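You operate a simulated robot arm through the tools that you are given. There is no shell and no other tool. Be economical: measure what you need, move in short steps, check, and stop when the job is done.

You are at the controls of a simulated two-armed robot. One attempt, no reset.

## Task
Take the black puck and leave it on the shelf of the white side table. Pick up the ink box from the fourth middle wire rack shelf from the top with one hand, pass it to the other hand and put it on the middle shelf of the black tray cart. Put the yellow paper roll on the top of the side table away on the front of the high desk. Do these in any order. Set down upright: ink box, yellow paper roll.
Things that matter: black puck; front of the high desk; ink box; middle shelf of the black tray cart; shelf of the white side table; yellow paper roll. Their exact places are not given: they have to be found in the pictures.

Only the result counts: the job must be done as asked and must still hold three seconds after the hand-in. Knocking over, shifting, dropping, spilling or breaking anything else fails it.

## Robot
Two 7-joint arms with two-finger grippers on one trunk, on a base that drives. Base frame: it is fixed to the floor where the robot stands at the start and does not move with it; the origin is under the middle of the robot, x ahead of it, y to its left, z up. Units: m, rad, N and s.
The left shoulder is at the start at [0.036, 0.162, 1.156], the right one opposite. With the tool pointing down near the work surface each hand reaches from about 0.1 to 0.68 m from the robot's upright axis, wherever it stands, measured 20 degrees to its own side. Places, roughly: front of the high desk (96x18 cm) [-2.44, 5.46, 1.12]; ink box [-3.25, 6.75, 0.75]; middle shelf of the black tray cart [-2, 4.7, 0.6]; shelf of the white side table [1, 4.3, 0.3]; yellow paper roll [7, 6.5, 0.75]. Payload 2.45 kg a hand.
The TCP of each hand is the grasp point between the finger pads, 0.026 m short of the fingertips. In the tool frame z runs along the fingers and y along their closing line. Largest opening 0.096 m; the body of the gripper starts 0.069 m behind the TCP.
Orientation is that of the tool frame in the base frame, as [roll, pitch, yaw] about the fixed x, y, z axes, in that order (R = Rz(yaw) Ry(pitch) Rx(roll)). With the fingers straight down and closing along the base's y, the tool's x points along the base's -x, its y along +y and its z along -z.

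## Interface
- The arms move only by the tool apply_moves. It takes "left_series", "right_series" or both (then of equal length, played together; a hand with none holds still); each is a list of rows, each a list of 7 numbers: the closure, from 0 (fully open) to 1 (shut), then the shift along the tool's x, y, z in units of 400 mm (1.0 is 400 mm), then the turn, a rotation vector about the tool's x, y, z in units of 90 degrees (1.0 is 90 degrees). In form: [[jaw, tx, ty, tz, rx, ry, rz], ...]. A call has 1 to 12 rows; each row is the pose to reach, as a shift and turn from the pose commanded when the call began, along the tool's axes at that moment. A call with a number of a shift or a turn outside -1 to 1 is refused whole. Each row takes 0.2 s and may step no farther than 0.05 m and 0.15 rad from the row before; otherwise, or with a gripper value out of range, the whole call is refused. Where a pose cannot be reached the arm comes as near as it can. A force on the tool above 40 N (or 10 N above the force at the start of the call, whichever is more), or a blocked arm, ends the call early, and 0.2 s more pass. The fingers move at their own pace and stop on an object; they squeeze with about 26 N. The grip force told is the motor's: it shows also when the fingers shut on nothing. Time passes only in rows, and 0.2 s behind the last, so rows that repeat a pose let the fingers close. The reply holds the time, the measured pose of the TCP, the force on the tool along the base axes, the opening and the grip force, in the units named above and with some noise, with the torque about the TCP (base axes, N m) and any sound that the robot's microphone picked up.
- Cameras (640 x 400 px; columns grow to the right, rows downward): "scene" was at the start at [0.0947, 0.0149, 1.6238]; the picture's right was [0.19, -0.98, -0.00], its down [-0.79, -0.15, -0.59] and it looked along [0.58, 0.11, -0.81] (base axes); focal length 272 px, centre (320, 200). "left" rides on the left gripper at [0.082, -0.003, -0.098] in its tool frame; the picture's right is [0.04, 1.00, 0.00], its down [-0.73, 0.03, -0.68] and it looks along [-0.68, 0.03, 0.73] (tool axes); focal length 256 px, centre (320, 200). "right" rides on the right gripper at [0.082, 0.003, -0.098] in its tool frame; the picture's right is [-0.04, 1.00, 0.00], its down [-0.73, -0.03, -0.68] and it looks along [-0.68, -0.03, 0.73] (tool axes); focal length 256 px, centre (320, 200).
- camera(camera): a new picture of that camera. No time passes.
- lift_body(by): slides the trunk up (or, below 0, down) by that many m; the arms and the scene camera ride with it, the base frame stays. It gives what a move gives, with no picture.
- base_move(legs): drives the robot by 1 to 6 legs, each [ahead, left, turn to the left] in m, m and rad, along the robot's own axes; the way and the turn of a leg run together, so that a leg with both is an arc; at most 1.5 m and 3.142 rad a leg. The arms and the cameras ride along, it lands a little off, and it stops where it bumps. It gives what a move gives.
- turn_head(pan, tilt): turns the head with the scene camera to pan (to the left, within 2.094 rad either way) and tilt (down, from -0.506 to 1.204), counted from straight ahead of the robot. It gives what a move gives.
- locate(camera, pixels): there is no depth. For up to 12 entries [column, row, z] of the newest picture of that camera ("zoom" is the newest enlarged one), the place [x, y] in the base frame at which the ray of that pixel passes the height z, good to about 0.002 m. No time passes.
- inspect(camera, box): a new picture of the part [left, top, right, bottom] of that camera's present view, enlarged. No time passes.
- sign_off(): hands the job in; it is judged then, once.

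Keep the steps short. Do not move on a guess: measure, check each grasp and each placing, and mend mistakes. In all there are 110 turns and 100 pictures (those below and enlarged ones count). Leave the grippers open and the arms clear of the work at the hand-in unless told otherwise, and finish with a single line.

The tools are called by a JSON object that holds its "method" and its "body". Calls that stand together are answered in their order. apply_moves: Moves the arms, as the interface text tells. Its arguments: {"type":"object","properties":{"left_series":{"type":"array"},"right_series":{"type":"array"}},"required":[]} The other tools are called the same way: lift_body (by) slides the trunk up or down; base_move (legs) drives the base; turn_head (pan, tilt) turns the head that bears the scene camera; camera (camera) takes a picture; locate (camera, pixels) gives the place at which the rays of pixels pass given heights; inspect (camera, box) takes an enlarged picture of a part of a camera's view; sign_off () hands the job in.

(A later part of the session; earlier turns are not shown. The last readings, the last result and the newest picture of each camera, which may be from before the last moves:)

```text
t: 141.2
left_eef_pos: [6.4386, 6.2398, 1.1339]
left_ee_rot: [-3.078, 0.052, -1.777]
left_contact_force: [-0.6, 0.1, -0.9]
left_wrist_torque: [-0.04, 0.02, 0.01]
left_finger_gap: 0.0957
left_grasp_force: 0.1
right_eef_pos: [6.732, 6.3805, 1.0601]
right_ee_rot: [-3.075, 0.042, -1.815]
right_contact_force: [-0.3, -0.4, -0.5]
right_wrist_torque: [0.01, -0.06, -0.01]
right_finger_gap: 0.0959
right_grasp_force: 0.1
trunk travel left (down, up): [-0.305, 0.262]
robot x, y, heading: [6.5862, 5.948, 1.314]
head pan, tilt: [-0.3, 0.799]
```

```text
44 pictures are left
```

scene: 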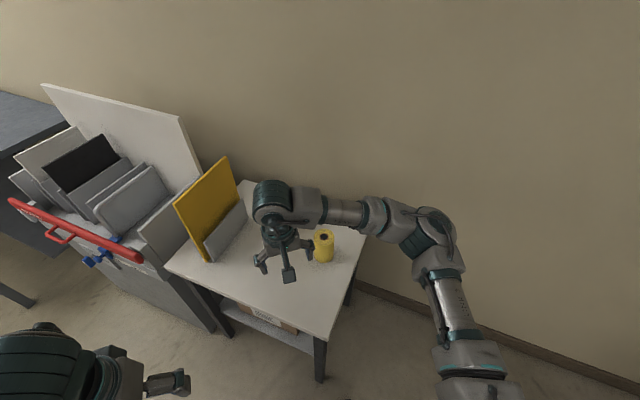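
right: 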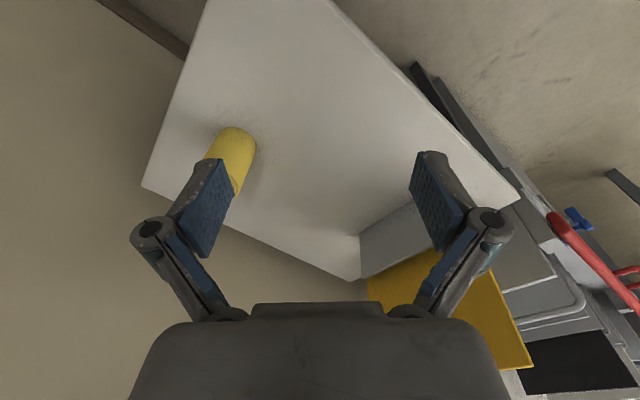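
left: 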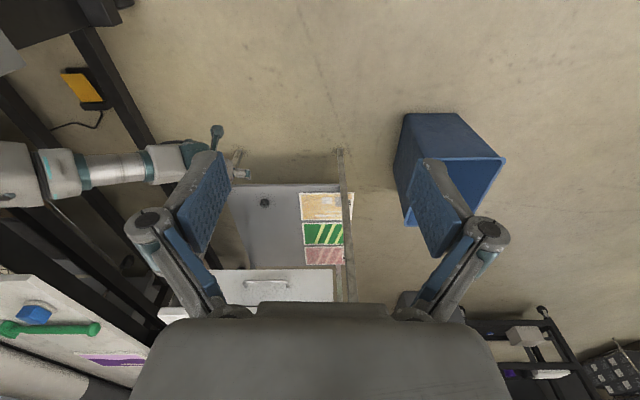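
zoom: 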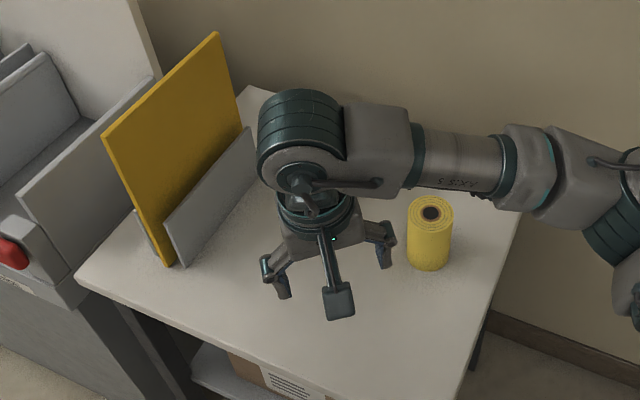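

{"method": "locate", "body": {"camera": "zoom", "pixels": [[430, 213, 0.85], [430, 213, 0.87], [430, 213, 0.83], [428, 258, 0.74], [428, 258, 0.76], [428, 258, 0.72]]}}

{"method": "locate", "body": {"camera": "right", "pixels": [[238, 138, 0.74], [238, 138, 0.76], [238, 138, 0.72], [362, 281, 0.74], [142, 187, 0.74], [520, 200, 0.74]]}}

{"method": "apply_moves", "body": {"right_series": [[0, 0, 0, 0, 0, 0, 0]]}}

{"method": "apply_moves", "body": {"right_series": [[0, 0, 0, 0, 0, 0, 0], [0, 0, 0, 0, 0, 0, 0]]}}

{"method": "apply_moves", "body": {"right_series": [[0, 0, 0, 0, 0, 0, 0], [0, 0, 0, 0, 0, 0, 0]]}}

{"method": "apply_moves", "body": {"right_series": [[0, 0, 0, 0, 0, 0, 0], [0, 0, 0, 0, 0, 0, 0]]}}

```text
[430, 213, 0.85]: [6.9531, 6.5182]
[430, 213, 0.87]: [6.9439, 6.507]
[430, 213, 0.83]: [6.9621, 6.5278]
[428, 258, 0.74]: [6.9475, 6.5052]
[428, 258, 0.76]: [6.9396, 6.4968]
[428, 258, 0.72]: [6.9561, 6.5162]
```

```text
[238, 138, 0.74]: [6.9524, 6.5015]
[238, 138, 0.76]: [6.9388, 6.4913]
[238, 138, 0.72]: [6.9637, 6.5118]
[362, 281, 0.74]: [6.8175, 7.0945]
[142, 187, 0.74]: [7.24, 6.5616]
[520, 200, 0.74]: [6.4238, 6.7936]
```

```text
t: 141.6
left_eef_pos: [6.4705, 6.2304, 1.1388]
left_ee_rot: [-3.098, 0.055, -1.782]
left_contact_force: [-0.2, 0.2, -0.2]
left_wrist_torque: [0.03, 0.03, -0.02]
left_finger_gap: 0.0963
left_grasp_force: 0.1
right_eef_pos: [6.7605, 6.3722, 1.0596]
right_ee_rot: [-3.1, 0.042, -1.819]
right_contact_force: [-0.1, 1.1, 0.6]
right_wrist_torque: [-0.04, 0.08, 0.0]
right_finger_gap: 0.0959
right_grasp_force: 0.1
trunk travel left (down, up): [-0.305, 0.262]
robot x, y, heading: [6.5921, 5.9458, 1.313]
head pan, tilt: [-0.3, 0.799]
```

```text
t: 142.2
left_eef_pos: [6.4651, 6.2317, 1.137]
left_ee_rot: [-3.095, 0.056, -1.784]
left_contact_force: [0.7, -0.4, 0.6]
left_wrist_torque: [0.0, 0.03, -0.01]
left_finger_gap: 0.0958
left_grasp_force: 0.0
right_eef_pos: [6.7566, 6.3753, 1.0598]
right_ee_rot: [-3.096, 0.042, -1.821]
right_contact_force: [0.5, 0.4, -0.2]
right_wrist_torque: [-0.03, 0.08, 0.0]
right_finger_gap: 0.096
right_grasp_force: 0.0
trunk travel left (down, up): [-0.305, 0.262]
robot x, y, heading: [6.595, 5.9462, 1.308]
head pan, tilt: [-0.3, 0.799]
```

```text
t: 142.9
left_eef_pos: [6.4437, 6.2344, 1.1355]
left_ee_rot: [-3.083, 0.056, -1.778]
left_contact_force: [-0.6, -0.6, -0.3]
left_wrist_torque: [-0.02, 0.0, -0.01]
left_finger_gap: 0.096
left_grasp_force: 0.1
right_eef_pos: [6.736, 6.3773, 1.0618]
right_ee_rot: [-3.087, 0.045, -1.815]
right_contact_force: [-0.1, 0.1, 0.1]
right_wrist_torque: [0.02, 0.04, 0.0]
right_finger_gap: 0.096
right_grasp_force: 0.1
trunk travel left (down, up): [-0.305, 0.262]
robot x, y, heading: [6.5871, 5.9462, 1.309]
head pan, tilt: [-0.3, 0.799]
stopped in row 2 (right hand): the arm was blocked; the commanded pose is now the measured one
```

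```text
t: 143.6
left_eef_pos: [6.4239, 6.2385, 1.134]
left_ee_rot: [-3.069, 0.055, -1.772]
left_contact_force: [0.1, -0.7, -0.5]
left_wrist_torque: [0.05, -0.02, 0.02]
left_finger_gap: 0.0961
left_grasp_force: 0.0
right_eef_pos: [6.7128, 6.3814, 1.0619]
right_ee_rot: [-3.072, 0.046, -1.809]
right_contact_force: [0.1, -0.7, 0.4]
right_wrist_torque: [0.04, -0.05, 0.03]
right_finger_gap: 0.0961
right_grasp_force: 0.1
trunk travel left (down, up): [-0.305, 0.262]
robot x, y, heading: [6.5823, 5.9514, 1.313]
head pan, tilt: [-0.3, 0.799]
```

The body rocks by about ±2 cm. I will look down at the base for anything caught.

{"method": "turn_head", "body": {"pan": 0.9, "tilt": 1.2}}

{"method": "camera", "body": {"camera": "scene"}}

{"method": "turn_head", "body": {"pan": -0.9, "tilt": 1.2}}

{"method": "camera", "body": {"camera": "scene"}}

```text
t: 144.9
left_eef_pos: [6.4667, 6.2278, 1.1406]
left_ee_rot: [-3.101, 0.058, -1.78]
left_contact_force: [0.5, -0.5, -0.2]
left_wrist_torque: [-0.02, 0.01, 0.0]
left_finger_gap: 0.0961
left_grasp_force: 0.2
right_eef_pos: [6.7555, 6.3709, 1.061]
right_ee_rot: [-3.104, 0.045, -1.816]
right_contact_force: [0.4, 0.0, -0.3]
right_wrist_torque: [0.0, 0.02, -0.02]
right_finger_gap: 0.0961
right_grasp_force: 0.2
trunk travel left (down, up): [-0.305, 0.262]
robot x, y, heading: [6.5913, 5.9503, 1.308]
head pan, tilt: [0.901, 1.201]
```

```text
43 pictures are left
```

scene: 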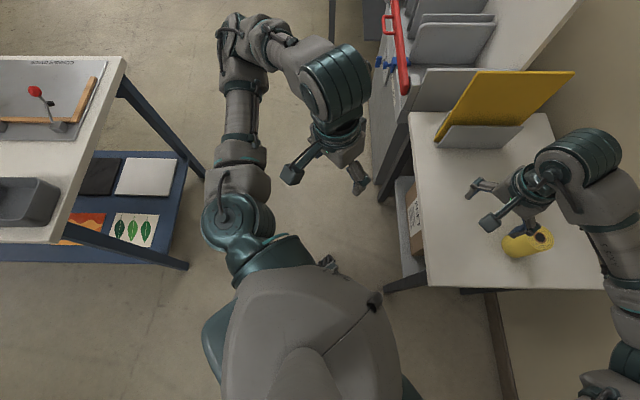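

```text
t: 146.8
left_eef_pos: [6.4638, 6.2278, 1.1405]
left_ee_rot: [-3.101, 0.057, -1.781]
left_contact_force: [1.5, -0.1, 1.3]
left_wrist_torque: [0.07, 0.08, 0.02]
left_finger_gap: 0.0958
left_grasp_force: 0.0
right_eef_pos: [6.7543, 6.3717, 1.0608]
right_ee_rot: [-3.103, 0.045, -1.817]
right_contact_force: [1.0, 0.8, -1.0]
right_wrist_torque: [0.03, 0.12, -0.04]
right_finger_gap: 0.0959
right_grasp_force: 0.0
trunk travel left (down, up): [-0.305, 0.262]
robot x, y, heading: [6.5863, 5.9497, 1.31]
head pan, tilt: [-0.901, 1.201]
```

```text
42 pictures are left
```

scene: 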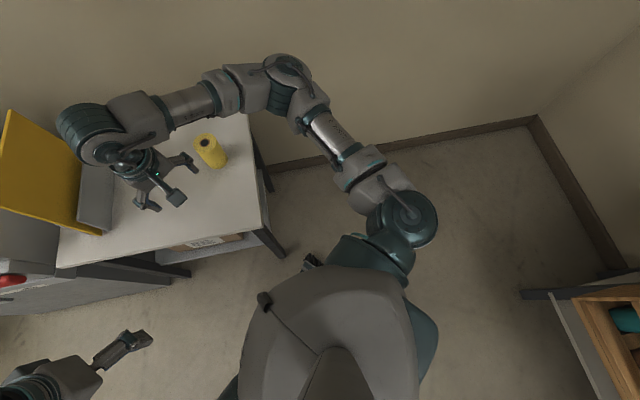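

Nothing is caught, and the pose is steady now at (6.755,6.372). The roll's axis is at (6.951,6.508), with its top at z≈0.86. I will go above it with the tool set vertical.

{"method": "apply_moves", "body": {"right_series": [[0, -0.074, -0.065, 0.0, -0.012, 0.014, 0], [0, -0.148, -0.129, 0.03, -0.0244, 0.0285, 0], [0, -0.222, -0.194, 0.07, -0.0244, 0.0285, 0], [0, -0.296, -0.258, 0.11, -0.0244, 0.0285, 0], [0, -0.37, -0.323, 0.15, -0.0244, 0.0285, 0], [0, -0.444, -0.387, 0.1875, -0.0244, 0.0285, 0], [0, -0.444, -0.387, 0.1875, -0.0244, 0.0285, 0]]}}

{"method": "turn_head", "body": {"pan": -0.35, "tilt": 0.9}}

{"method": "camera", "body": {"camera": "right"}}

```text
t: 148.3
left_eef_pos: [6.4601, 6.2294, 1.1391]
left_ee_rot: [-3.097, 0.058, -1.783]
left_contact_force: [-0.5, 0.0, 0.0]
left_wrist_torque: [0.02, 0.05, 0.02]
left_finger_gap: 0.096
left_grasp_force: 0.0
right_eef_pos: [6.9487, 6.5091, 0.9986]
right_ee_rot: [-3.135, 0.001, -1.819]
right_contact_force: [1.9, -0.5, 0.4]
right_wrist_torque: [-0.01, 0.11, -0.03]
right_finger_gap: 0.0963
right_grasp_force: 0.0
trunk travel left (down, up): [-0.305, 0.262]
robot x, y, heading: [6.5886, 5.9505, 1.313]
head pan, tilt: [-0.901, 1.201]
```

```text
t: 149.3
left_eef_pos: [6.4637, 6.2295, 1.1384]
left_ee_rot: [-3.097, 0.057, -1.78]
left_contact_force: [-0.8, -1.0, 1.1]
left_wrist_torque: [0.0, 0.01, 0.01]
left_finger_gap: 0.0962
left_grasp_force: 0.0
right_eef_pos: [6.9496, 6.5095, 0.9997]
right_ee_rot: [-3.14, -0.001, -1.819]
right_contact_force: [0.8, 0.1, 0.6]
right_wrist_torque: [0.04, 0.05, 0.0]
right_finger_gap: 0.0961
right_grasp_force: 0.1
trunk travel left (down, up): [-0.305, 0.262]
robot x, y, heading: [6.584, 5.9491, 1.311]
head pan, tilt: [-0.351, 0.901]
```

```text
41 pictures are left
```

right: 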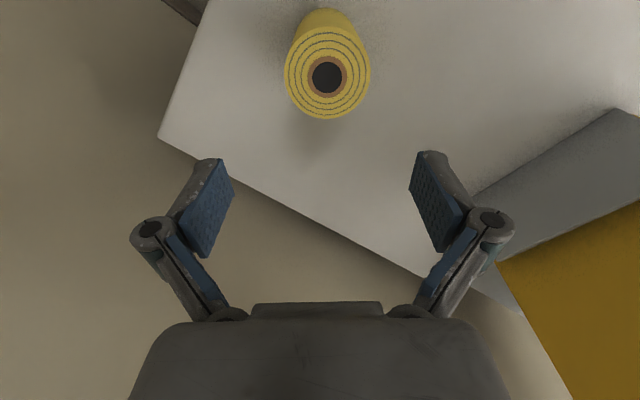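

{"method": "locate", "body": {"camera": "right", "pixels": [[327, 76, 0.86], [327, 76, 0.85], [327, 76, 0.87], [285, 76, 0.86], [370, 76, 0.86]]}}

{"method": "apply_moves", "body": {"right_series": [[0, 0, 0, 0.1, 0, 0, 0], [0, 0, 0, 0.19, 0, 0, 0], [0, 0, 0, 0.22, 0, 0, 0]]}}

{"method": "camera", "body": {"camera": "right"}}

```text
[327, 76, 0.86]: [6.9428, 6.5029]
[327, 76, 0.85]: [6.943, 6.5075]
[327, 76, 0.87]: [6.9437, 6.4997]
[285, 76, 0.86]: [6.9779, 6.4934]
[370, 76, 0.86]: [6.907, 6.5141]
```

```text
t: 150.1
left_eef_pos: [6.458, 6.2298, 1.1389]
left_ee_rot: [-3.094, 0.057, -1.782]
left_contact_force: [0.8, -0.5, 0.4]
left_wrist_torque: [-0.01, 0.03, 0.01]
left_finger_gap: 0.0959
left_grasp_force: 0.1
right_eef_pos: [6.9481, 6.5092, 0.913]
right_ee_rot: [-3.137, 0.0, -1.82]
right_contact_force: [0.8, 0.0, 0.2]
right_wrist_torque: [0.0, 0.06, 0.02]
right_finger_gap: 0.096
right_grasp_force: 0.1
trunk travel left (down, up): [-0.305, 0.262]
robot x, y, heading: [6.5887, 5.9492, 1.312]
head pan, tilt: [-0.351, 0.901]
```

```text
40 pictures are left
```

right: 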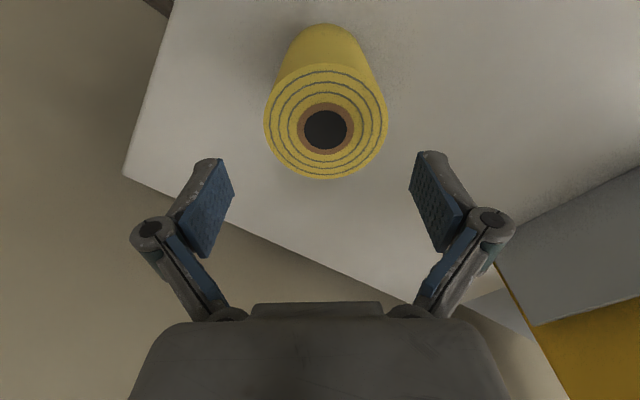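

The roll is well centred at (326,130). I descend 0.1 m and close.

{"method": "apply_moves", "body": {"right_series": [[0, 0, 0.006, 0.09, 0, 0, 0], [0, 0, 0.006, 0.18, 0, 0, 0], [0, 0, 0.006, 0.26, 0, 0, 0], [1, 0, 0.006, 0.26, 0, 0, 0], [1, 0, 0.006, 0.26, 0, 0, 0], [1, 0, 0.006, 0.26, 0, 0, 0]]}}

{"method": "camera", "body": {"camera": "right"}}

```text
t: 151.1
left_eef_pos: [6.4576, 6.2245, 1.1411]
left_ee_rot: [-3.096, 0.061, -1.78]
left_contact_force: [0.8, 0.2, 0.1]
left_wrist_torque: [-0.02, 0.04, 0.02]
left_finger_gap: 0.0959
left_grasp_force: 0.1
right_eef_pos: [6.9363, 6.5114, 0.8283]
right_ee_rot: [3.126, 0.025, -1.81]
right_contact_force: [-11.2, -1.8, 43.0]
right_wrist_torque: [-0.8, -0.66, -0.27]
right_finger_gap: 0.0869
right_grasp_force: 25.6
trunk travel left (down, up): [-0.305, 0.262]
robot x, y, heading: [6.5859, 5.9484, 1.309]
head pan, tilt: [-0.351, 0.901]
stopped in row 4 (right hand): the force on the tool passed its limit at 47 N (the readings are from after the stop); the commanded pose is now the measured one
```

```text
39 pictures are left
```

right: 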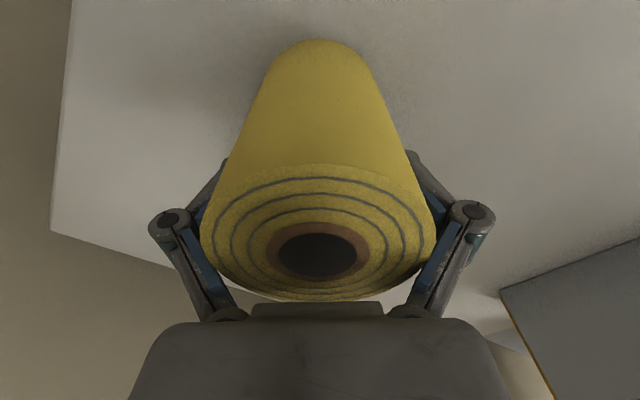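

The palm touched the top of the roll, which measures about 8.6 cm wide. I will open, rise 2.5 cm and close again.

{"method": "apply_moves", "body": {"right_series": [[0, 0, 0, -0.02, 0, 0, 0], [0, 0, 0, -0.05, 0, 0, 0], [0, 0, 0, -0.05, 0, 0, 0]]}}

{"method": "camera", "body": {"camera": "right"}}

{"method": "inspect", "body": {"camera": "scene", "box": [200, 120, 440, 320]}}

```text
t: 151.9
left_eef_pos: [6.4532, 6.2285, 1.1383]
left_ee_rot: [-3.094, 0.06, -1.779]
left_contact_force: [-0.1, 0.1, 0.1]
left_wrist_torque: [0.0, 0.05, -0.01]
left_finger_gap: 0.0959
left_grasp_force: 0.0
right_eef_pos: [6.9363, 6.5109, 0.8393]
right_ee_rot: [3.139, 0.014, -1.812]
right_contact_force: [1.0, 0.0, -0.1]
right_wrist_torque: [0.01, 0.02, 0.02]
right_finger_gap: 0.0966
right_grasp_force: 0.0
trunk travel left (down, up): [-0.305, 0.262]
robot x, y, heading: [6.5849, 5.9493, 1.312]
head pan, tilt: [-0.351, 0.901]
```

```text
38 pictures are left
```

right: 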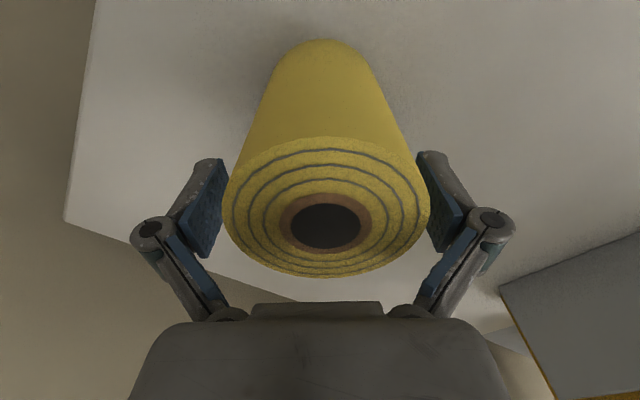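

```text
2.00 times, centred on (320, 220) of scene
```

zoom: 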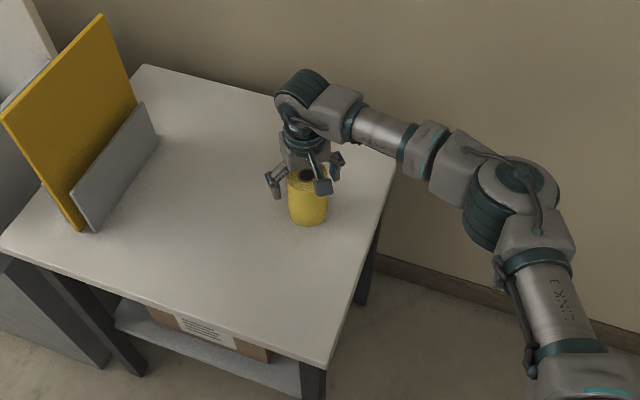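

The roll still stands upright between the fingers, and the palm is clear. I close now.

{"method": "apply_moves", "body": {"right_series": [[0, 0, 0.008, -0.01, 0, 0, 0], [1, 0, 0.008, -0.01, 0, 0, 0], [1, 0, 0.008, -0.01, 0, 0, 0], [1, 0, 0.008, -0.01, 0, 0, 0]]}}

{"method": "apply_moves", "body": {"right_series": [[1, 0, 0, -0.05, 0, 0, 0], [1, 0, 0, -0.15, 0, 0, 0], [1, 0, 0, -0.25, 0, 0, 0], [1, 0, 0, -0.35, 0, 0, 0], [1, 0, 0, -0.45, 0, 0, 0]]}}

{"method": "camera", "body": {"camera": "right"}}

{"method": "camera", "body": {"camera": "scene"}}

```text
t: 152.9
left_eef_pos: [6.4502, 6.2294, 1.1392]
left_ee_rot: [-3.089, 0.059, -1.777]
left_contact_force: [-0.2, -0.6, -0.1]
left_wrist_torque: [0.0, 0.0, 0.02]
left_finger_gap: 0.0961
left_grasp_force: 0.2
right_eef_pos: [6.9308, 6.5119, 0.844]
right_ee_rot: [3.14, 0.014, -1.81]
right_contact_force: [-1.8, 1.0, 4.7]
right_wrist_torque: [-0.28, 0.11, -0.09]
right_finger_gap: 0.068
right_grasp_force: 25.6
trunk travel left (down, up): [-0.305, 0.262]
robot x, y, heading: [6.5867, 5.9488, 1.309]
head pan, tilt: [-0.351, 0.901]
```

```text
t: 154.1
left_eef_pos: [6.4484, 6.2298, 1.1384]
left_ee_rot: [-3.089, 0.06, -1.778]
left_contact_force: [-0.3, -0.3, -0.2]
left_wrist_torque: [0.03, -0.01, 0.01]
left_finger_gap: 0.0958
left_grasp_force: 0.0
right_eef_pos: [6.9283, 6.5096, 1.0235]
right_ee_rot: [3.14, 0.012, -1.811]
right_contact_force: [-0.3, -0.6, -1.7]
right_wrist_torque: [0.03, 0.02, -0.01]
right_finger_gap: 0.0681
right_grasp_force: 26.5
trunk travel left (down, up): [-0.305, 0.262]
robot x, y, heading: [6.5838, 5.9482, 1.313]
head pan, tilt: [-0.351, 0.901]
```

```text
36 pictures are left
```

right: 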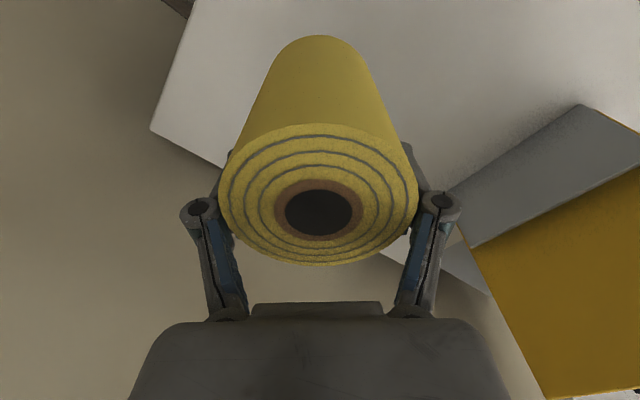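

```text
35 pictures are left
```

scene: 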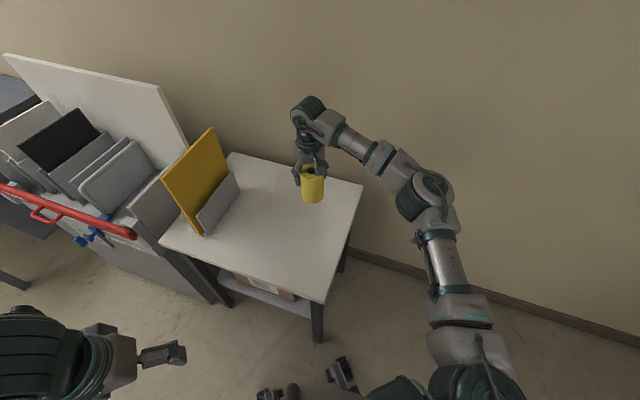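

The roll is held upright, with a gap of 0.068. I will retract it toward the robot and up, then retrace the path backward.

{"method": "apply_moves", "body": {"right_series": [[1, 0.09, 0, -0.04, 0, 0, 0], [1, 0.18, 0, -0.08, 0, 0, 0], [1, 0.27, 0, -0.12, 0, 0, 0], [1, 0.36, 0, -0.16, 0, 0, 0], [1, 0.43, 0, -0.2, 0, 0, 0]]}}

{"method": "base_move", "body": {"legs": [[0, 0, -0.72], [-0.36, -0.27, 0], [-0.35, -0.27, 0], [-0.83, 0, 0], [-0.82, 0, 0]]}}

```text
t: 155.3
left_eef_pos: [6.4504, 6.2293, 1.1376]
left_ee_rot: [-3.091, 0.059, -1.779]
left_contact_force: [0.6, -0.4, -0.3]
left_wrist_torque: [0.01, 0.04, 0.0]
left_finger_gap: 0.0959
left_grasp_force: 0.0
right_eef_pos: [6.8885, 6.3445, 1.1027]
right_ee_rot: [3.139, 0.011, -1.811]
right_contact_force: [-0.1, 0.6, -1.5]
right_wrist_torque: [0.07, 0.02, 0.01]
right_finger_gap: 0.0682
right_grasp_force: 26.2
trunk travel left (down, up): [-0.305, 0.262]
robot x, y, heading: [6.5837, 5.9457, 1.313]
head pan, tilt: [-0.351, 0.901]
```

```text
t: 170.1
left_eef_pos: [5.0312, 4.4749, 1.1374]
left_ee_rot: [-3.091, 0.059, -2.495]
left_contact_force: [0.5, -0.2, 0.5]
left_wrist_torque: [0.03, -0.03, -0.02]
left_finger_gap: 0.0963
left_grasp_force: 0.1
right_eef_pos: [5.4352, 4.2737, 1.1018]
right_ee_rot: [3.139, 0.012, -2.527]
right_contact_force: [-0.4, 0.2, -1.1]
right_wrist_torque: [0.04, -0.05, 0.0]
right_finger_gap: 0.0678
right_grasp_force: 26.1
trunk travel left (down, up): [-0.305, 0.262]
robot x, y, heading: [4.9462, 4.1769, 0.595]
head pan, tilt: [-0.351, 0.901]
```

Back at (4.95,4.18) as planned. I continue backward to the wide spot, then turn around and drive to (2.1,2.65).

{"method": "base_move", "body": {"legs": [[0, 0, -0.31], [-0.8, 0, 0], [-0.76, 0, 0], [0, 0, -2.745], [0.85, 0, 0], [0.85, 0, 0]]}}

{"method": "turn_head", "body": {"pan": -0.9, "tilt": 0.4}}

{"method": "camera", "body": {"camera": "scene"}}

```text
t: 194.0
left_eef_pos: [2.0307, 2.3618, 1.14]
left_ee_rot: [-3.092, 0.062, 0.694]
left_contact_force: [-0.5, -0.7, 0.8]
left_wrist_torque: [0.0, 0.02, -0.02]
left_finger_gap: 0.096
left_grasp_force: 0.0
right_eef_pos: [1.6153, 2.544, 1.1054]
right_ee_rot: [3.14, 0.014, 0.659]
right_contact_force: [0.1, 0.4, -3.3]
right_wrist_torque: [0.01, 0.02, 0.0]
right_finger_gap: 0.0683
right_grasp_force: 26.1
trunk travel left (down, up): [-0.305, 0.262]
robot x, y, heading: [2.098, 2.6645, -2.505]
head pan, tilt: [-0.351, 0.901]
```

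```text
t: 194.9
left_eef_pos: [2.031, 2.364, 1.1393]
left_ee_rot: [-3.09, 0.064, 0.693]
left_contact_force: [-0.4, 0.5, -0.1]
left_wrist_torque: [-0.01, 0.02, 0.0]
left_finger_gap: 0.0959
left_grasp_force: 0.1
right_eef_pos: [1.6175, 2.5464, 1.1061]
right_ee_rot: [3.139, 0.017, 0.659]
right_contact_force: [-0.2, 0.5, -3.3]
right_wrist_torque: [0.01, 0.02, -0.03]
right_finger_gap: 0.0677
right_grasp_force: 26.7
trunk travel left (down, up): [-0.305, 0.262]
robot x, y, heading: [2.0981, 2.6644, -2.502]
head pan, tilt: [-0.901, 0.4]
```

```text
34 pictures are left
```

scene: 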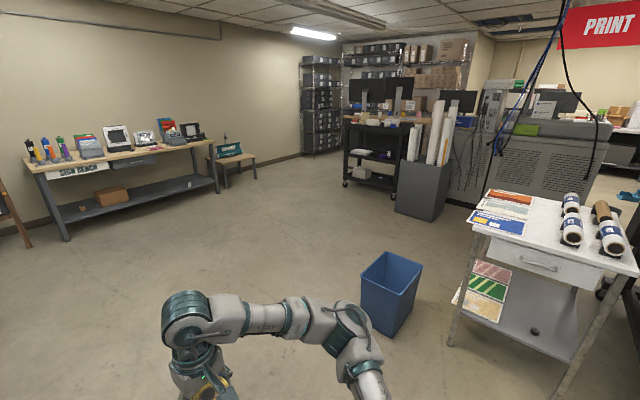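

{"method": "base_move", "body": {"legs": [[0, 0, -0.575], [0.9, 0, 0], [0.9, 0, 0], [0, 0, -0.6], [1.35, 0, 0], [0, 0, -0.5]]}}

{"method": "turn_head", "body": {"pan": 0.1, "tilt": 0.45}}

{"method": "camera", "body": {"camera": "scene"}}

```text
t: 215.1
left_eef_pos: [-1.1754, 3.2969, 1.139]
left_ee_rot: [-3.091, 0.065, -0.976]
left_contact_force: [-0.3, 0.6, 0.2]
left_wrist_torque: [0.0, -0.01, -0.03]
left_finger_gap: 0.0961
left_grasp_force: 0.0
right_eef_pos: [-0.9545, 3.6911, 1.1039]
right_ee_rot: [3.139, 0.018, -1.008]
right_contact_force: [-0.1, 0.3, -2.1]
right_wrist_torque: [0.03, 0.04, 0.01]
right_finger_gap: 0.0679
right_grasp_force: 26.6
trunk travel left (down, up): [-0.305, 0.262]
robot x, y, heading: [-0.8826, 3.2059, 2.116]
head pan, tilt: [-0.901, 0.4]
```

```text
t: 216.4
left_eef_pos: [-1.1749, 3.2942, 1.1415]
left_ee_rot: [-3.091, 0.069, -0.976]
left_contact_force: [-0.3, -0.5, -1.0]
left_wrist_torque: [0.01, -0.02, 0.01]
left_finger_gap: 0.0958
left_grasp_force: 0.0
right_eef_pos: [-0.9537, 3.6891, 1.1064]
right_ee_rot: [3.14, 0.02, -1.009]
right_contact_force: [0.6, -0.3, -2.4]
right_wrist_torque: [0.06, -0.01, -0.02]
right_finger_gap: 0.0677
right_grasp_force: 25.9
trunk travel left (down, up): [-0.305, 0.262]
robot x, y, heading: [-0.881, 3.2023, 2.118]
head pan, tilt: [0.099, 0.45]
```

```text
33 pictures are left
```

scene: 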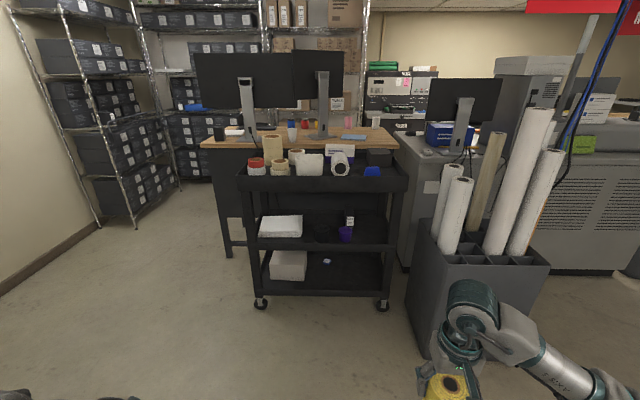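

{"method": "inspect", "body": {"camera": "scene", "box": [190, 80, 430, 220]}}

{"method": "locate", "body": {"camera": "scene", "pixels": [[202, 143, 1.12], [398, 150, 1.12], [230, 257, 0], [262, 308, 0], [383, 311, 0], [238, 185, 0.9], [408, 185, 0.9], [410, 300, 0], [430, 355, 0], [248, 238, 0.6], [395, 245, 0.6]]}}

```text
2.67 times, centred on (310, 150) of scene
```

zoom: 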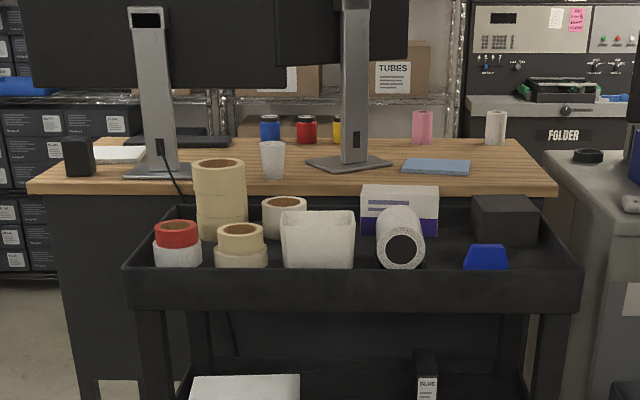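

```text
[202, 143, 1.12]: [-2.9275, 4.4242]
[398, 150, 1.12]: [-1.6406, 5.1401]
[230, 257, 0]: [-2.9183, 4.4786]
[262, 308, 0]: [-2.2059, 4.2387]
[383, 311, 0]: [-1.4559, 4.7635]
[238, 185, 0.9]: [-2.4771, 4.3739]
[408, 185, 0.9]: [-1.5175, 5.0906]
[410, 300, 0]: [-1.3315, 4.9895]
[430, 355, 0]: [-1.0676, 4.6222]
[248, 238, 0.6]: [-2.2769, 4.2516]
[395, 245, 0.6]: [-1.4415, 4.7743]
```

The front of the desk is its far side, facing the racks, because the monitors show their backs to me. I will measure the passage on the left.

{"method": "locate", "body": {"camera": "scene", "pixels": [[98, 225, 0], [133, 229, 0], [178, 187, 0], [60, 180, 0], [0, 292, 0], [95, 230, 0], [180, 178, 0], [225, 225, 0]]}}

{"method": "base_move", "body": {"legs": [[0, 0, 0.75], [1.1, 0, 0], [0, 0, -0.55]]}}

{"method": "turn_head", "body": {"pan": 0.0, "tilt": 0.35}}

{"method": "camera", "body": {"camera": "scene"}}

```text
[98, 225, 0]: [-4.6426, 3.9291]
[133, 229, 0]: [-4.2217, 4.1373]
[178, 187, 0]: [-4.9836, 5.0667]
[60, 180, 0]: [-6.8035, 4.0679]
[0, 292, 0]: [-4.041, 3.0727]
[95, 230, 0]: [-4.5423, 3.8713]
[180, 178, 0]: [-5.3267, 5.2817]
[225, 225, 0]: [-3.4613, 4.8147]
```

```text
t: 225.5
left_eef_pos: [-2.2452, 3.5335, 1.1404]
left_ee_rot: [-3.088, 0.068, -0.768]
left_contact_force: [-0.2, -0.1, 0.9]
left_wrist_torque: [-0.03, 0.0, 0.02]
left_finger_gap: 0.096
left_grasp_force: 0.1
right_eef_pos: [-2.1085, 3.9655, 1.1067]
right_ee_rot: [3.139, 0.017, -0.802]
right_contact_force: [-0.1, -0.2, -1.5]
right_wrist_torque: [0.02, 0.0, -0.03]
right_finger_gap: 0.068
right_grasp_force: 25.8
trunk travel left (down, up): [-0.305, 0.262]
robot x, y, heading: [-1.9392, 3.5052, 2.323]
head pan, tilt: [0.099, 0.45]
```

```text
t: 226.2
left_eef_pos: [-2.242, 3.531, 1.1412]
left_ee_rot: [-3.093, 0.068, -0.77]
left_contact_force: [-0.6, 0.5, -0.1]
left_wrist_torque: [0.01, -0.01, -0.02]
left_finger_gap: 0.0959
left_grasp_force: 0.1
right_eef_pos: [-2.1056, 3.9642, 1.1077]
right_ee_rot: [3.14, 0.023, -0.803]
right_contact_force: [-0.4, 0.5, -2.3]
right_wrist_torque: [0.02, 0.04, 0.04]
right_finger_gap: 0.068
right_grasp_force: 26.2
trunk travel left (down, up): [-0.305, 0.262]
robot x, y, heading: [-1.9414, 3.5042, 2.316]
head pan, tilt: [0.0, 0.351]
```

```text
31 pictures are left
```

scene: 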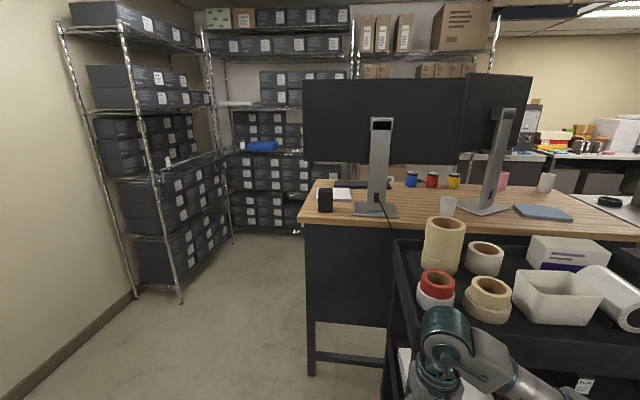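

{"method": "locate", "body": {"camera": "scene", "pixels": [[180, 303, 0], [135, 297, 0], [232, 240, 0], [310, 375, 0], [300, 222, 1.1], [318, 180, 1.1], [300, 233, 0], [212, 150, 1.0], [372, 185, 1.1]]}}

{"method": "inspect", "body": {"camera": "scene", "box": [190, 0, 510, 240]}}

```text
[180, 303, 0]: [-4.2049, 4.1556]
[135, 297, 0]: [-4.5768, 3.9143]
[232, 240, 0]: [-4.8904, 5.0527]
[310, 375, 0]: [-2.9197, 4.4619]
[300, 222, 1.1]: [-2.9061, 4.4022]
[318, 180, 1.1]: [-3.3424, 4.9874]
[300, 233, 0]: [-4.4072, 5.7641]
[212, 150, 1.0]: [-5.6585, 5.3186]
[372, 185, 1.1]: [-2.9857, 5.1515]
```

```text
1.67 times, centred on (350, 120) of scene
```

zoom: 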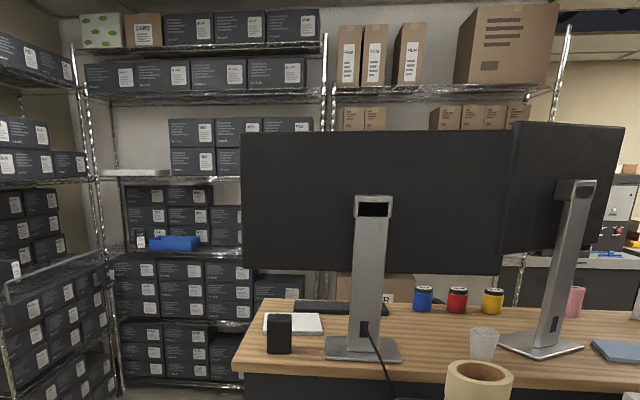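

{"method": "base_move", "body": {"legs": [[0, 0, 0.55], [1.46, 0, 0], [0, 0, -0.8]]}}

{"method": "turn_head", "body": {"pan": -0.3, "tilt": 0.4}}

{"method": "camera", "body": {"camera": "scene"}}

```text
t: 237.0
left_eef_pos: [-3.6364, 3.9523, 1.1418]
left_ee_rot: [-3.089, 0.07, -0.977]
left_contact_force: [-0.1, -1.0, -0.6]
left_wrist_torque: [0.03, 0.01, 0.05]
left_finger_gap: 0.0959
left_grasp_force: 0.1
right_eef_pos: [-3.4146, 4.3467, 1.1083]
right_ee_rot: [3.14, 0.022, -1.011]
right_contact_force: [-0.3, 0.2, -2.7]
right_wrist_torque: [0.0, 0.0, 0.0]
right_finger_gap: 0.0678
right_grasp_force: 26.2
trunk travel left (down, up): [-0.305, 0.262]
robot x, y, heading: [-3.3481, 3.8633, 2.114]
head pan, tilt: [0.0, 0.351]
```

```text
t: 237.8
left_eef_pos: [-3.6343, 3.9504, 1.1426]
left_ee_rot: [-3.091, 0.076, -0.977]
left_contact_force: [-0.2, -0.1, 0.3]
left_wrist_torque: [-0.01, 0.0, -0.03]
left_finger_gap: 0.0958
left_grasp_force: 0.0
right_eef_pos: [-3.4122, 4.3436, 1.11]
right_ee_rot: [3.139, 0.026, -1.009]
right_contact_force: [0.2, 0.6, -2.5]
right_wrist_torque: [0.05, 0.03, 0.03]
right_finger_gap: 0.0678
right_grasp_force: 26.0
trunk travel left (down, up): [-0.305, 0.262]
robot x, y, heading: [-3.3448, 3.8672, 2.115]
head pan, tilt: [-0.3, 0.4]
```

```text
29 pictures are left
```

scene: 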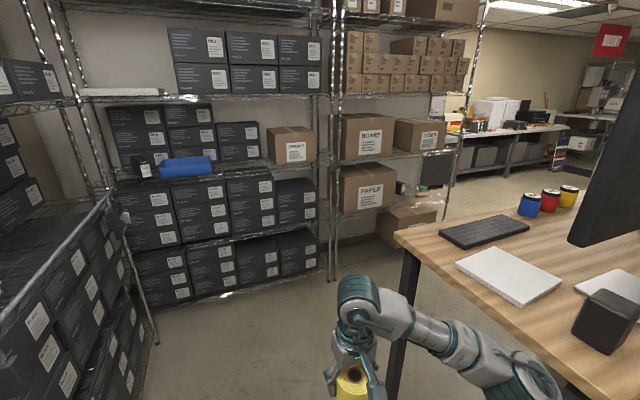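

{"method": "inspect", "body": {"camera": "scene", "box": [80, 80, 340, 260]}}

{"method": "locate", "body": {"camera": "scene", "pixels": [[155, 343, 0], [333, 282, 0], [145, 176, 0.75], [145, 176, 0.85], [185, 176, 0.8], [437, 248, 0], [395, 233, 1.1], [568, 365, 1.1], [495, 228, 1.1], [386, 398, 0]]}}

```text
2.22 times, centred on (210, 170) of scene
```

zoom: 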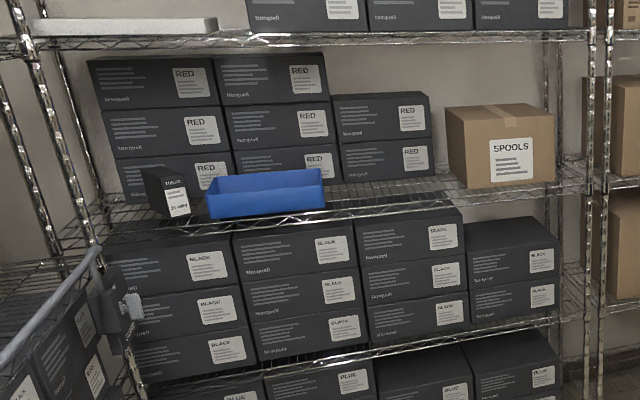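

```text
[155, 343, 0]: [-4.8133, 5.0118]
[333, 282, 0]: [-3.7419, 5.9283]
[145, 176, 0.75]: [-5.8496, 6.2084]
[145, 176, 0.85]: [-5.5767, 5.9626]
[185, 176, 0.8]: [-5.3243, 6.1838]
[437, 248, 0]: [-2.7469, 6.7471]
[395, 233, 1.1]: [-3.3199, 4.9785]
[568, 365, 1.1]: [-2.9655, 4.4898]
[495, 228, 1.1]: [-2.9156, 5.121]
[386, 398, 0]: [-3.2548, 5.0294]
```

{"method": "locate", "body": {"camera": "zoom", "pixels": [[585, 180, 0.7], [585, 180, 0.8], [585, 180, 0.9], [585, 180, 1.0], [175, 217, 0.7], [175, 217, 0.8], [175, 217, 0.9], [175, 217, 1.0]]}}

{"method": "inspect", "body": {"camera": "scene", "box": [320, 100, 460, 260]}}

{"method": "inspect", "body": {"camera": "scene", "box": [110, 130, 230, 210]}}

```text
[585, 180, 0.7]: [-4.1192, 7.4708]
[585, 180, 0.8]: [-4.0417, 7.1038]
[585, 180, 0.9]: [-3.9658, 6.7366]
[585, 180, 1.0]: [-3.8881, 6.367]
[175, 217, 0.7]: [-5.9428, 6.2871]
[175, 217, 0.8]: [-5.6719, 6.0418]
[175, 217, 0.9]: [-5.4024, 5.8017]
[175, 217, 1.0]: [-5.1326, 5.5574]
```

```text
2.50 times, centred on (390, 180) of scene
```

zoom: 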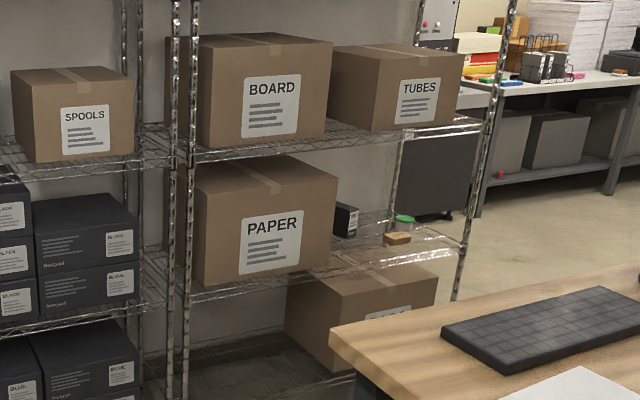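

```text
5.00 times, centred on (170, 170) of scene
```

zoom: 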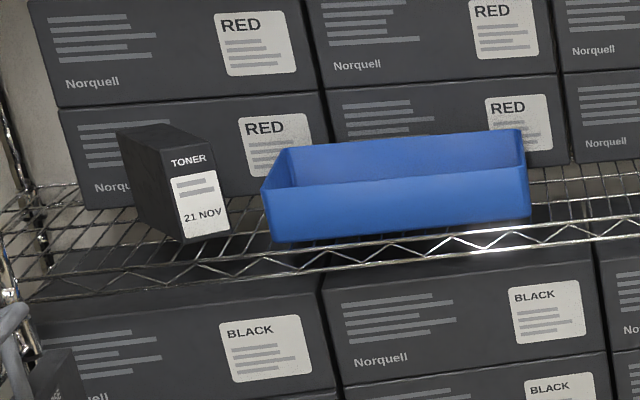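

The box next to the blue tray is marked TONER. The ink box is the small dark one beside PAPER on the right rack, at scene (400,189). The front of the desk is the rack side, to the right of the keyboard. I will raise the trunk so the arms and the roll clear the desk, drive into the aisle and turn toward the desk.

{"method": "lift_body", "body": {"by": 0.24}}

{"method": "base_move", "body": {"legs": [[0, 0, -0.19], [0.6, 0, 0], [0.55, 0, 0]]}}

{"method": "turn_head", "body": {"pan": -0.9, "tilt": 0.6}}

{"method": "camera", "body": {"camera": "scene"}}

```text
t: 240.3
left_eef_pos: [-3.6349, 3.9511, 1.3825]
left_ee_rot: [-3.092, 0.071, -0.978]
left_contact_force: [0.1, -0.3, -0.5]
left_wrist_torque: [-0.04, -0.02, 0.0]
left_finger_gap: 0.0961
left_grasp_force: 0.1
right_eef_pos: [-3.4132, 4.3454, 1.3501]
right_ee_rot: [-3.141, 0.024, -1.012]
right_contact_force: [0.0, 0.1, -2.7]
right_wrist_torque: [0.01, 0.03, 0.01]
right_finger_gap: 0.068
right_grasp_force: 25.7
trunk travel left (down, up): [-0.545, 0.022]
robot x, y, heading: [-3.3508, 3.8623, 2.109]
head pan, tilt: [-0.3, 0.4]
```

```text
t: 247.2
left_eef_pos: [-4.0046, 5.0763, 1.3838]
left_ee_rot: [-3.094, 0.075, -1.167]
left_contact_force: [0.1, 0.2, 0.7]
left_wrist_torque: [-0.04, 0.05, 0.0]
left_finger_gap: 0.0962
left_grasp_force: 0.0
right_eef_pos: [-3.7094, 5.4204, 1.3492]
right_ee_rot: [3.137, 0.03, -1.202]
right_contact_force: [1.1, 0.2, -2.5]
right_wrist_torque: [0.04, 0.03, -0.01]
right_finger_gap: 0.0677
right_grasp_force: 26.1
trunk travel left (down, up): [-0.545, 0.022]
robot x, y, heading: [-3.7438, 4.9411, 1.927]
head pan, tilt: [-0.3, 0.4]
```

```text
t: 248.2
left_eef_pos: [-4.0064, 5.0748, 1.3825]
left_ee_rot: [-3.09, 0.074, -1.168]
left_contact_force: [-0.5, -0.1, -0.3]
left_wrist_torque: [-0.01, 0.01, -0.02]
left_finger_gap: 0.096
left_grasp_force: 0.1
right_eef_pos: [-3.7126, 5.4205, 1.35]
right_ee_rot: [3.138, 0.029, -1.201]
right_contact_force: [0.5, 0.5, -2.5]
right_wrist_torque: [0.04, 0.04, 0.01]
right_finger_gap: 0.0676
right_grasp_force: 25.9
trunk travel left (down, up): [-0.545, 0.022]
robot x, y, heading: [-3.7395, 4.9368, 1.921]
head pan, tilt: [-0.901, 0.6]
```

```text
25 pictures are left
```

scene: 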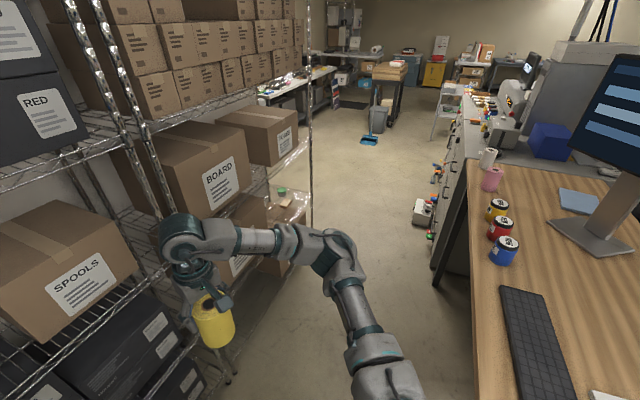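

{"method": "locate", "body": {"camera": "scene", "pixels": [[505, 262, 1.1], [502, 237, 1.1], [497, 219, 1.1], [491, 189, 1.1], [487, 168, 1.1], [473, 260, 1.1], [470, 162, 1.1], [474, 390, 1.1], [537, 290, 1.1], [500, 290, 1.1], [580, 205, 1.1], [228, 380, 0]]}}

{"method": "inspect", "body": {"camera": "scene", "box": [430, 140, 600, 310]}}

```text
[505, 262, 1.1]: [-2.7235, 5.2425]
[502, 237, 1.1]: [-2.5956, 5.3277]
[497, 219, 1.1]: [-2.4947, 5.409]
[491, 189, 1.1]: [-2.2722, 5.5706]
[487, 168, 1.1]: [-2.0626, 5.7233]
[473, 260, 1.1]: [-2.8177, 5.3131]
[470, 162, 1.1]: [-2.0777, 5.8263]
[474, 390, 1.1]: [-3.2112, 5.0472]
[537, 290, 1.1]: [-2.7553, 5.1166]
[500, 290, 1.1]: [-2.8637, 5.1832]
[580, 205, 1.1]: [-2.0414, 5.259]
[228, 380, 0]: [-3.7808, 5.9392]
```

```text
2.35 times, centred on (515, 225) of scene
```

zoom: 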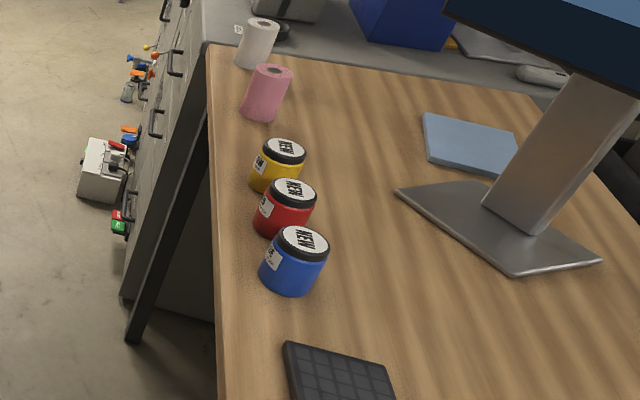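

The front strip of the desk is the jar row, and a free gap lies between the yellow jar and the pink roll, around (-2.39,5.50). I will turn to face the desk and strafe left along the aisle.

{"method": "base_move", "body": {"legs": [[0, 0, -1.45], [0, 0, -1.436], [-0.15, 0.78, 0], [-0.14, 0.77, 0]]}}

{"method": "turn_head", "body": {"pan": -0.15, "tilt": 0.8}}

{"method": "camera", "body": {"camera": "scene"}}

```text
t: 263.4
left_eef_pos: [-2.3628, 5.9792, 1.387]
left_ee_rot: [-3.114, 0.077, 2.218]
left_contact_force: [0.0, 0.3, -1.0]
left_wrist_torque: [-0.02, 0.0, -0.07]
left_finger_gap: 0.0958
left_grasp_force: 0.1
right_eef_pos: [-2.5616, 5.5716, 1.3469]
right_ee_rot: [3.117, 0.025, 2.188]
right_contact_force: [0.0, -2.2, -2.3]
right_wrist_torque: [0.05, -0.06, 0.0]
right_finger_gap: 0.0679
right_grasp_force: 26.5
trunk travel left (down, up): [-0.545, 0.022]
robot x, y, heading: [-2.628, 6.0689, -0.969]
head pan, tilt: [-0.901, 0.6]
```

```text
t: 264.5
left_eef_pos: [-2.3894, 5.9667, 1.3913]
left_ee_rot: [-3.129, 0.083, 2.216]
left_contact_force: [1.0, 0.3, -0.6]
left_wrist_torque: [-0.06, 0.07, -0.04]
left_finger_gap: 0.0959
left_grasp_force: 0.0
right_eef_pos: [-2.5881, 5.5588, 1.3423]
right_ee_rot: [3.102, 0.029, 2.182]
right_contact_force: [0.3, 0.2, -2.1]
right_wrist_torque: [-0.03, 0.0, -0.04]
right_finger_gap: 0.0682
right_grasp_force: 25.5
trunk travel left (down, up): [-0.545, 0.022]
robot x, y, heading: [-2.6335, 6.0597, -0.973]
head pan, tilt: [-0.15, 0.799]
```

```text
23 pictures are left
```

scene: 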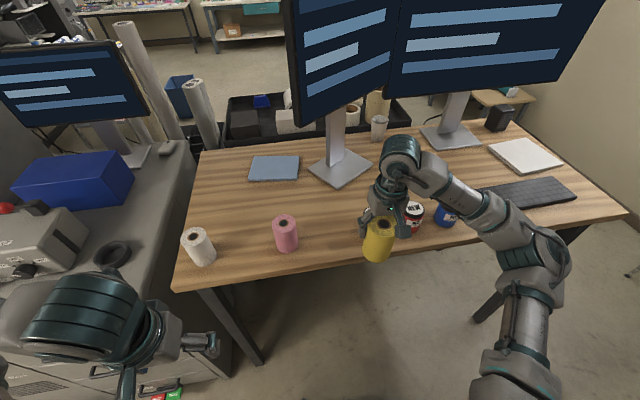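

The hand is outside the desk edge. I move it 13 cm left along the edge, then 16 cm in over the gap, while setting the tool vertical.

{"method": "apply_moves", "body": {"right_series": [[1, 0, 0.11, 0, 0.013, 0.009, 0], [1, 0, 0.22, 0, 0.0257, 0.018, 0], [1, 0, 0.32, 0, 0.0257, 0.018, 0], [1, -0.1, 0.32, 0, 0.0257, 0.018, 0], [1, -0.2, 0.32, 0, 0.0257, 0.018, 0], [1, -0.3, 0.32, 0, 0.0257, 0.018, 0], [1, -0.4, 0.32, 0, 0.0257, 0.018, 0], [1, -0.4, 0.32, 0, 0.0257, 0.018, 0]]}}

{"method": "camera", "body": {"camera": "scene"}}

{"method": "camera", "body": {"camera": "right"}}

```text
t: 266.3
left_eef_pos: [-2.3568, 5.988, 1.3864]
left_ee_rot: [-3.111, 0.082, 2.224]
left_contact_force: [0.7, 0.3, 0.4]
left_wrist_torque: [-0.03, 0.01, -0.02]
left_finger_gap: 0.0958
left_grasp_force: 0.1
right_eef_pos: [-2.3626, 5.5187, 1.3577]
right_ee_rot: [-3.117, 0.003, 2.192]
right_contact_force: [0.4, 0.1, -2.8]
right_wrist_torque: [-0.06, 0.0, -0.01]
right_finger_gap: 0.0678
right_grasp_force: 26.3
trunk travel left (down, up): [-0.545, 0.022]
robot x, y, heading: [-2.634, 6.062, -0.962]
head pan, tilt: [-0.15, 0.799]
```

```text
22 pictures are left
```

scene: 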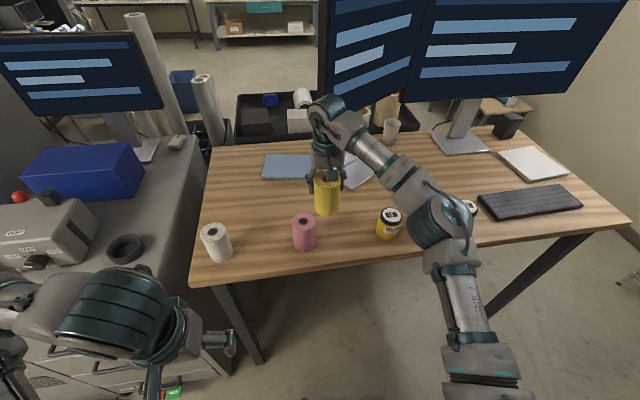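

```text
21 pictures are left
```

right: 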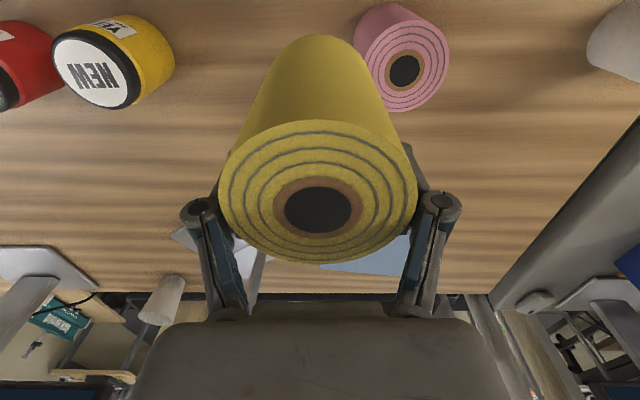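

{"method": "locate", "body": {"camera": "scene", "pixels": [[304, 246, 1.1], [389, 235, 1.1], [218, 256, 1.1], [340, 266, 1.1], [304, 218, 1.2], [389, 213, 1.17]]}}

{"method": "locate", "body": {"camera": "right", "pixels": [[405, 70, 1.2], [405, 70, 1.18], [405, 70, 1.22], [97, 72, 1.17], [97, 72, 1.15], [97, 72, 1.19], [318, 210, 1.4]]}}

{"method": "apply_moves", "body": {"right_series": [[1, 0, 0, 0, 0, 0, 0], [1, 0, 0, 0, 0, 0, 0]]}}

{"method": "apply_moves", "body": {"right_series": [[1, 0, 0, 0, 0, 0, 0], [1, 0, 0, 0, 0, 0, 0]]}}

```text
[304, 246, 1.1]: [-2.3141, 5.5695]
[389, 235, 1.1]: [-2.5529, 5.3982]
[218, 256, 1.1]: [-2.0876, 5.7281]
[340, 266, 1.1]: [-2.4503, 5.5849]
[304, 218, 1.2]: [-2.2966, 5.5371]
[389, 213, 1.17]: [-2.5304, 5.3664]
```

```text
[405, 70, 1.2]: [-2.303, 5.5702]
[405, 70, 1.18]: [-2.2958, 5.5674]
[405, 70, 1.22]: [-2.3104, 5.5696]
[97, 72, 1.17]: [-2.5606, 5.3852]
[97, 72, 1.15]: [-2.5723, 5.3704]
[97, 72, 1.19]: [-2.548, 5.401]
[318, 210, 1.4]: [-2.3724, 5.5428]
```

```text
t: 267.1
left_eef_pos: [-2.2941, 6.0382, 1.376]
left_ee_rot: [-3.058, 0.078, 2.237]
left_contact_force: [0.0, -0.1, 0.4]
left_wrist_torque: [-0.09, 0.03, 0.06]
left_finger_gap: 0.0959
left_grasp_force: 0.0
right_eef_pos: [-2.2948, 5.5728, 1.3645]
right_ee_rot: [-3.066, 0.007, 2.195]
right_contact_force: [1.7, 2.6, -1.9]
right_wrist_torque: [-0.26, 0.14, -0.01]
right_finger_gap: 0.0681
right_grasp_force: 26.2
trunk travel left (down, up): [-0.545, 0.022]
robot x, y, heading: [-2.6161, 6.0703, -0.968]
head pan, tilt: [-0.15, 0.799]
stopped in row 2 (right hand): the arm was blocked; the commanded pose is now the measured one
```

```text
t: 267.9
left_eef_pos: [-2.2981, 6.0454, 1.3774]
left_ee_rot: [-3.058, 0.086, 2.229]
left_contact_force: [1.1, 0.4, 0.1]
left_wrist_torque: [-0.02, 0.06, 0.02]
left_finger_gap: 0.0959
left_grasp_force: 0.1
right_eef_pos: [-2.2989, 5.5796, 1.3661]
right_ee_rot: [-3.061, 0.013, 2.192]
right_contact_force: [2.6, 2.2, -1.9]
right_wrist_torque: [-0.18, 0.04, 0.04]
right_finger_gap: 0.0681
right_grasp_force: 25.7
trunk travel left (down, up): [-0.545, 0.022]
robot x, y, heading: [-2.6197, 6.0698, -0.962]
head pan, tilt: [-0.15, 0.799]
stopped in row 2 (right hand): the arm was blocked; the commanded pose is now the measured one
```

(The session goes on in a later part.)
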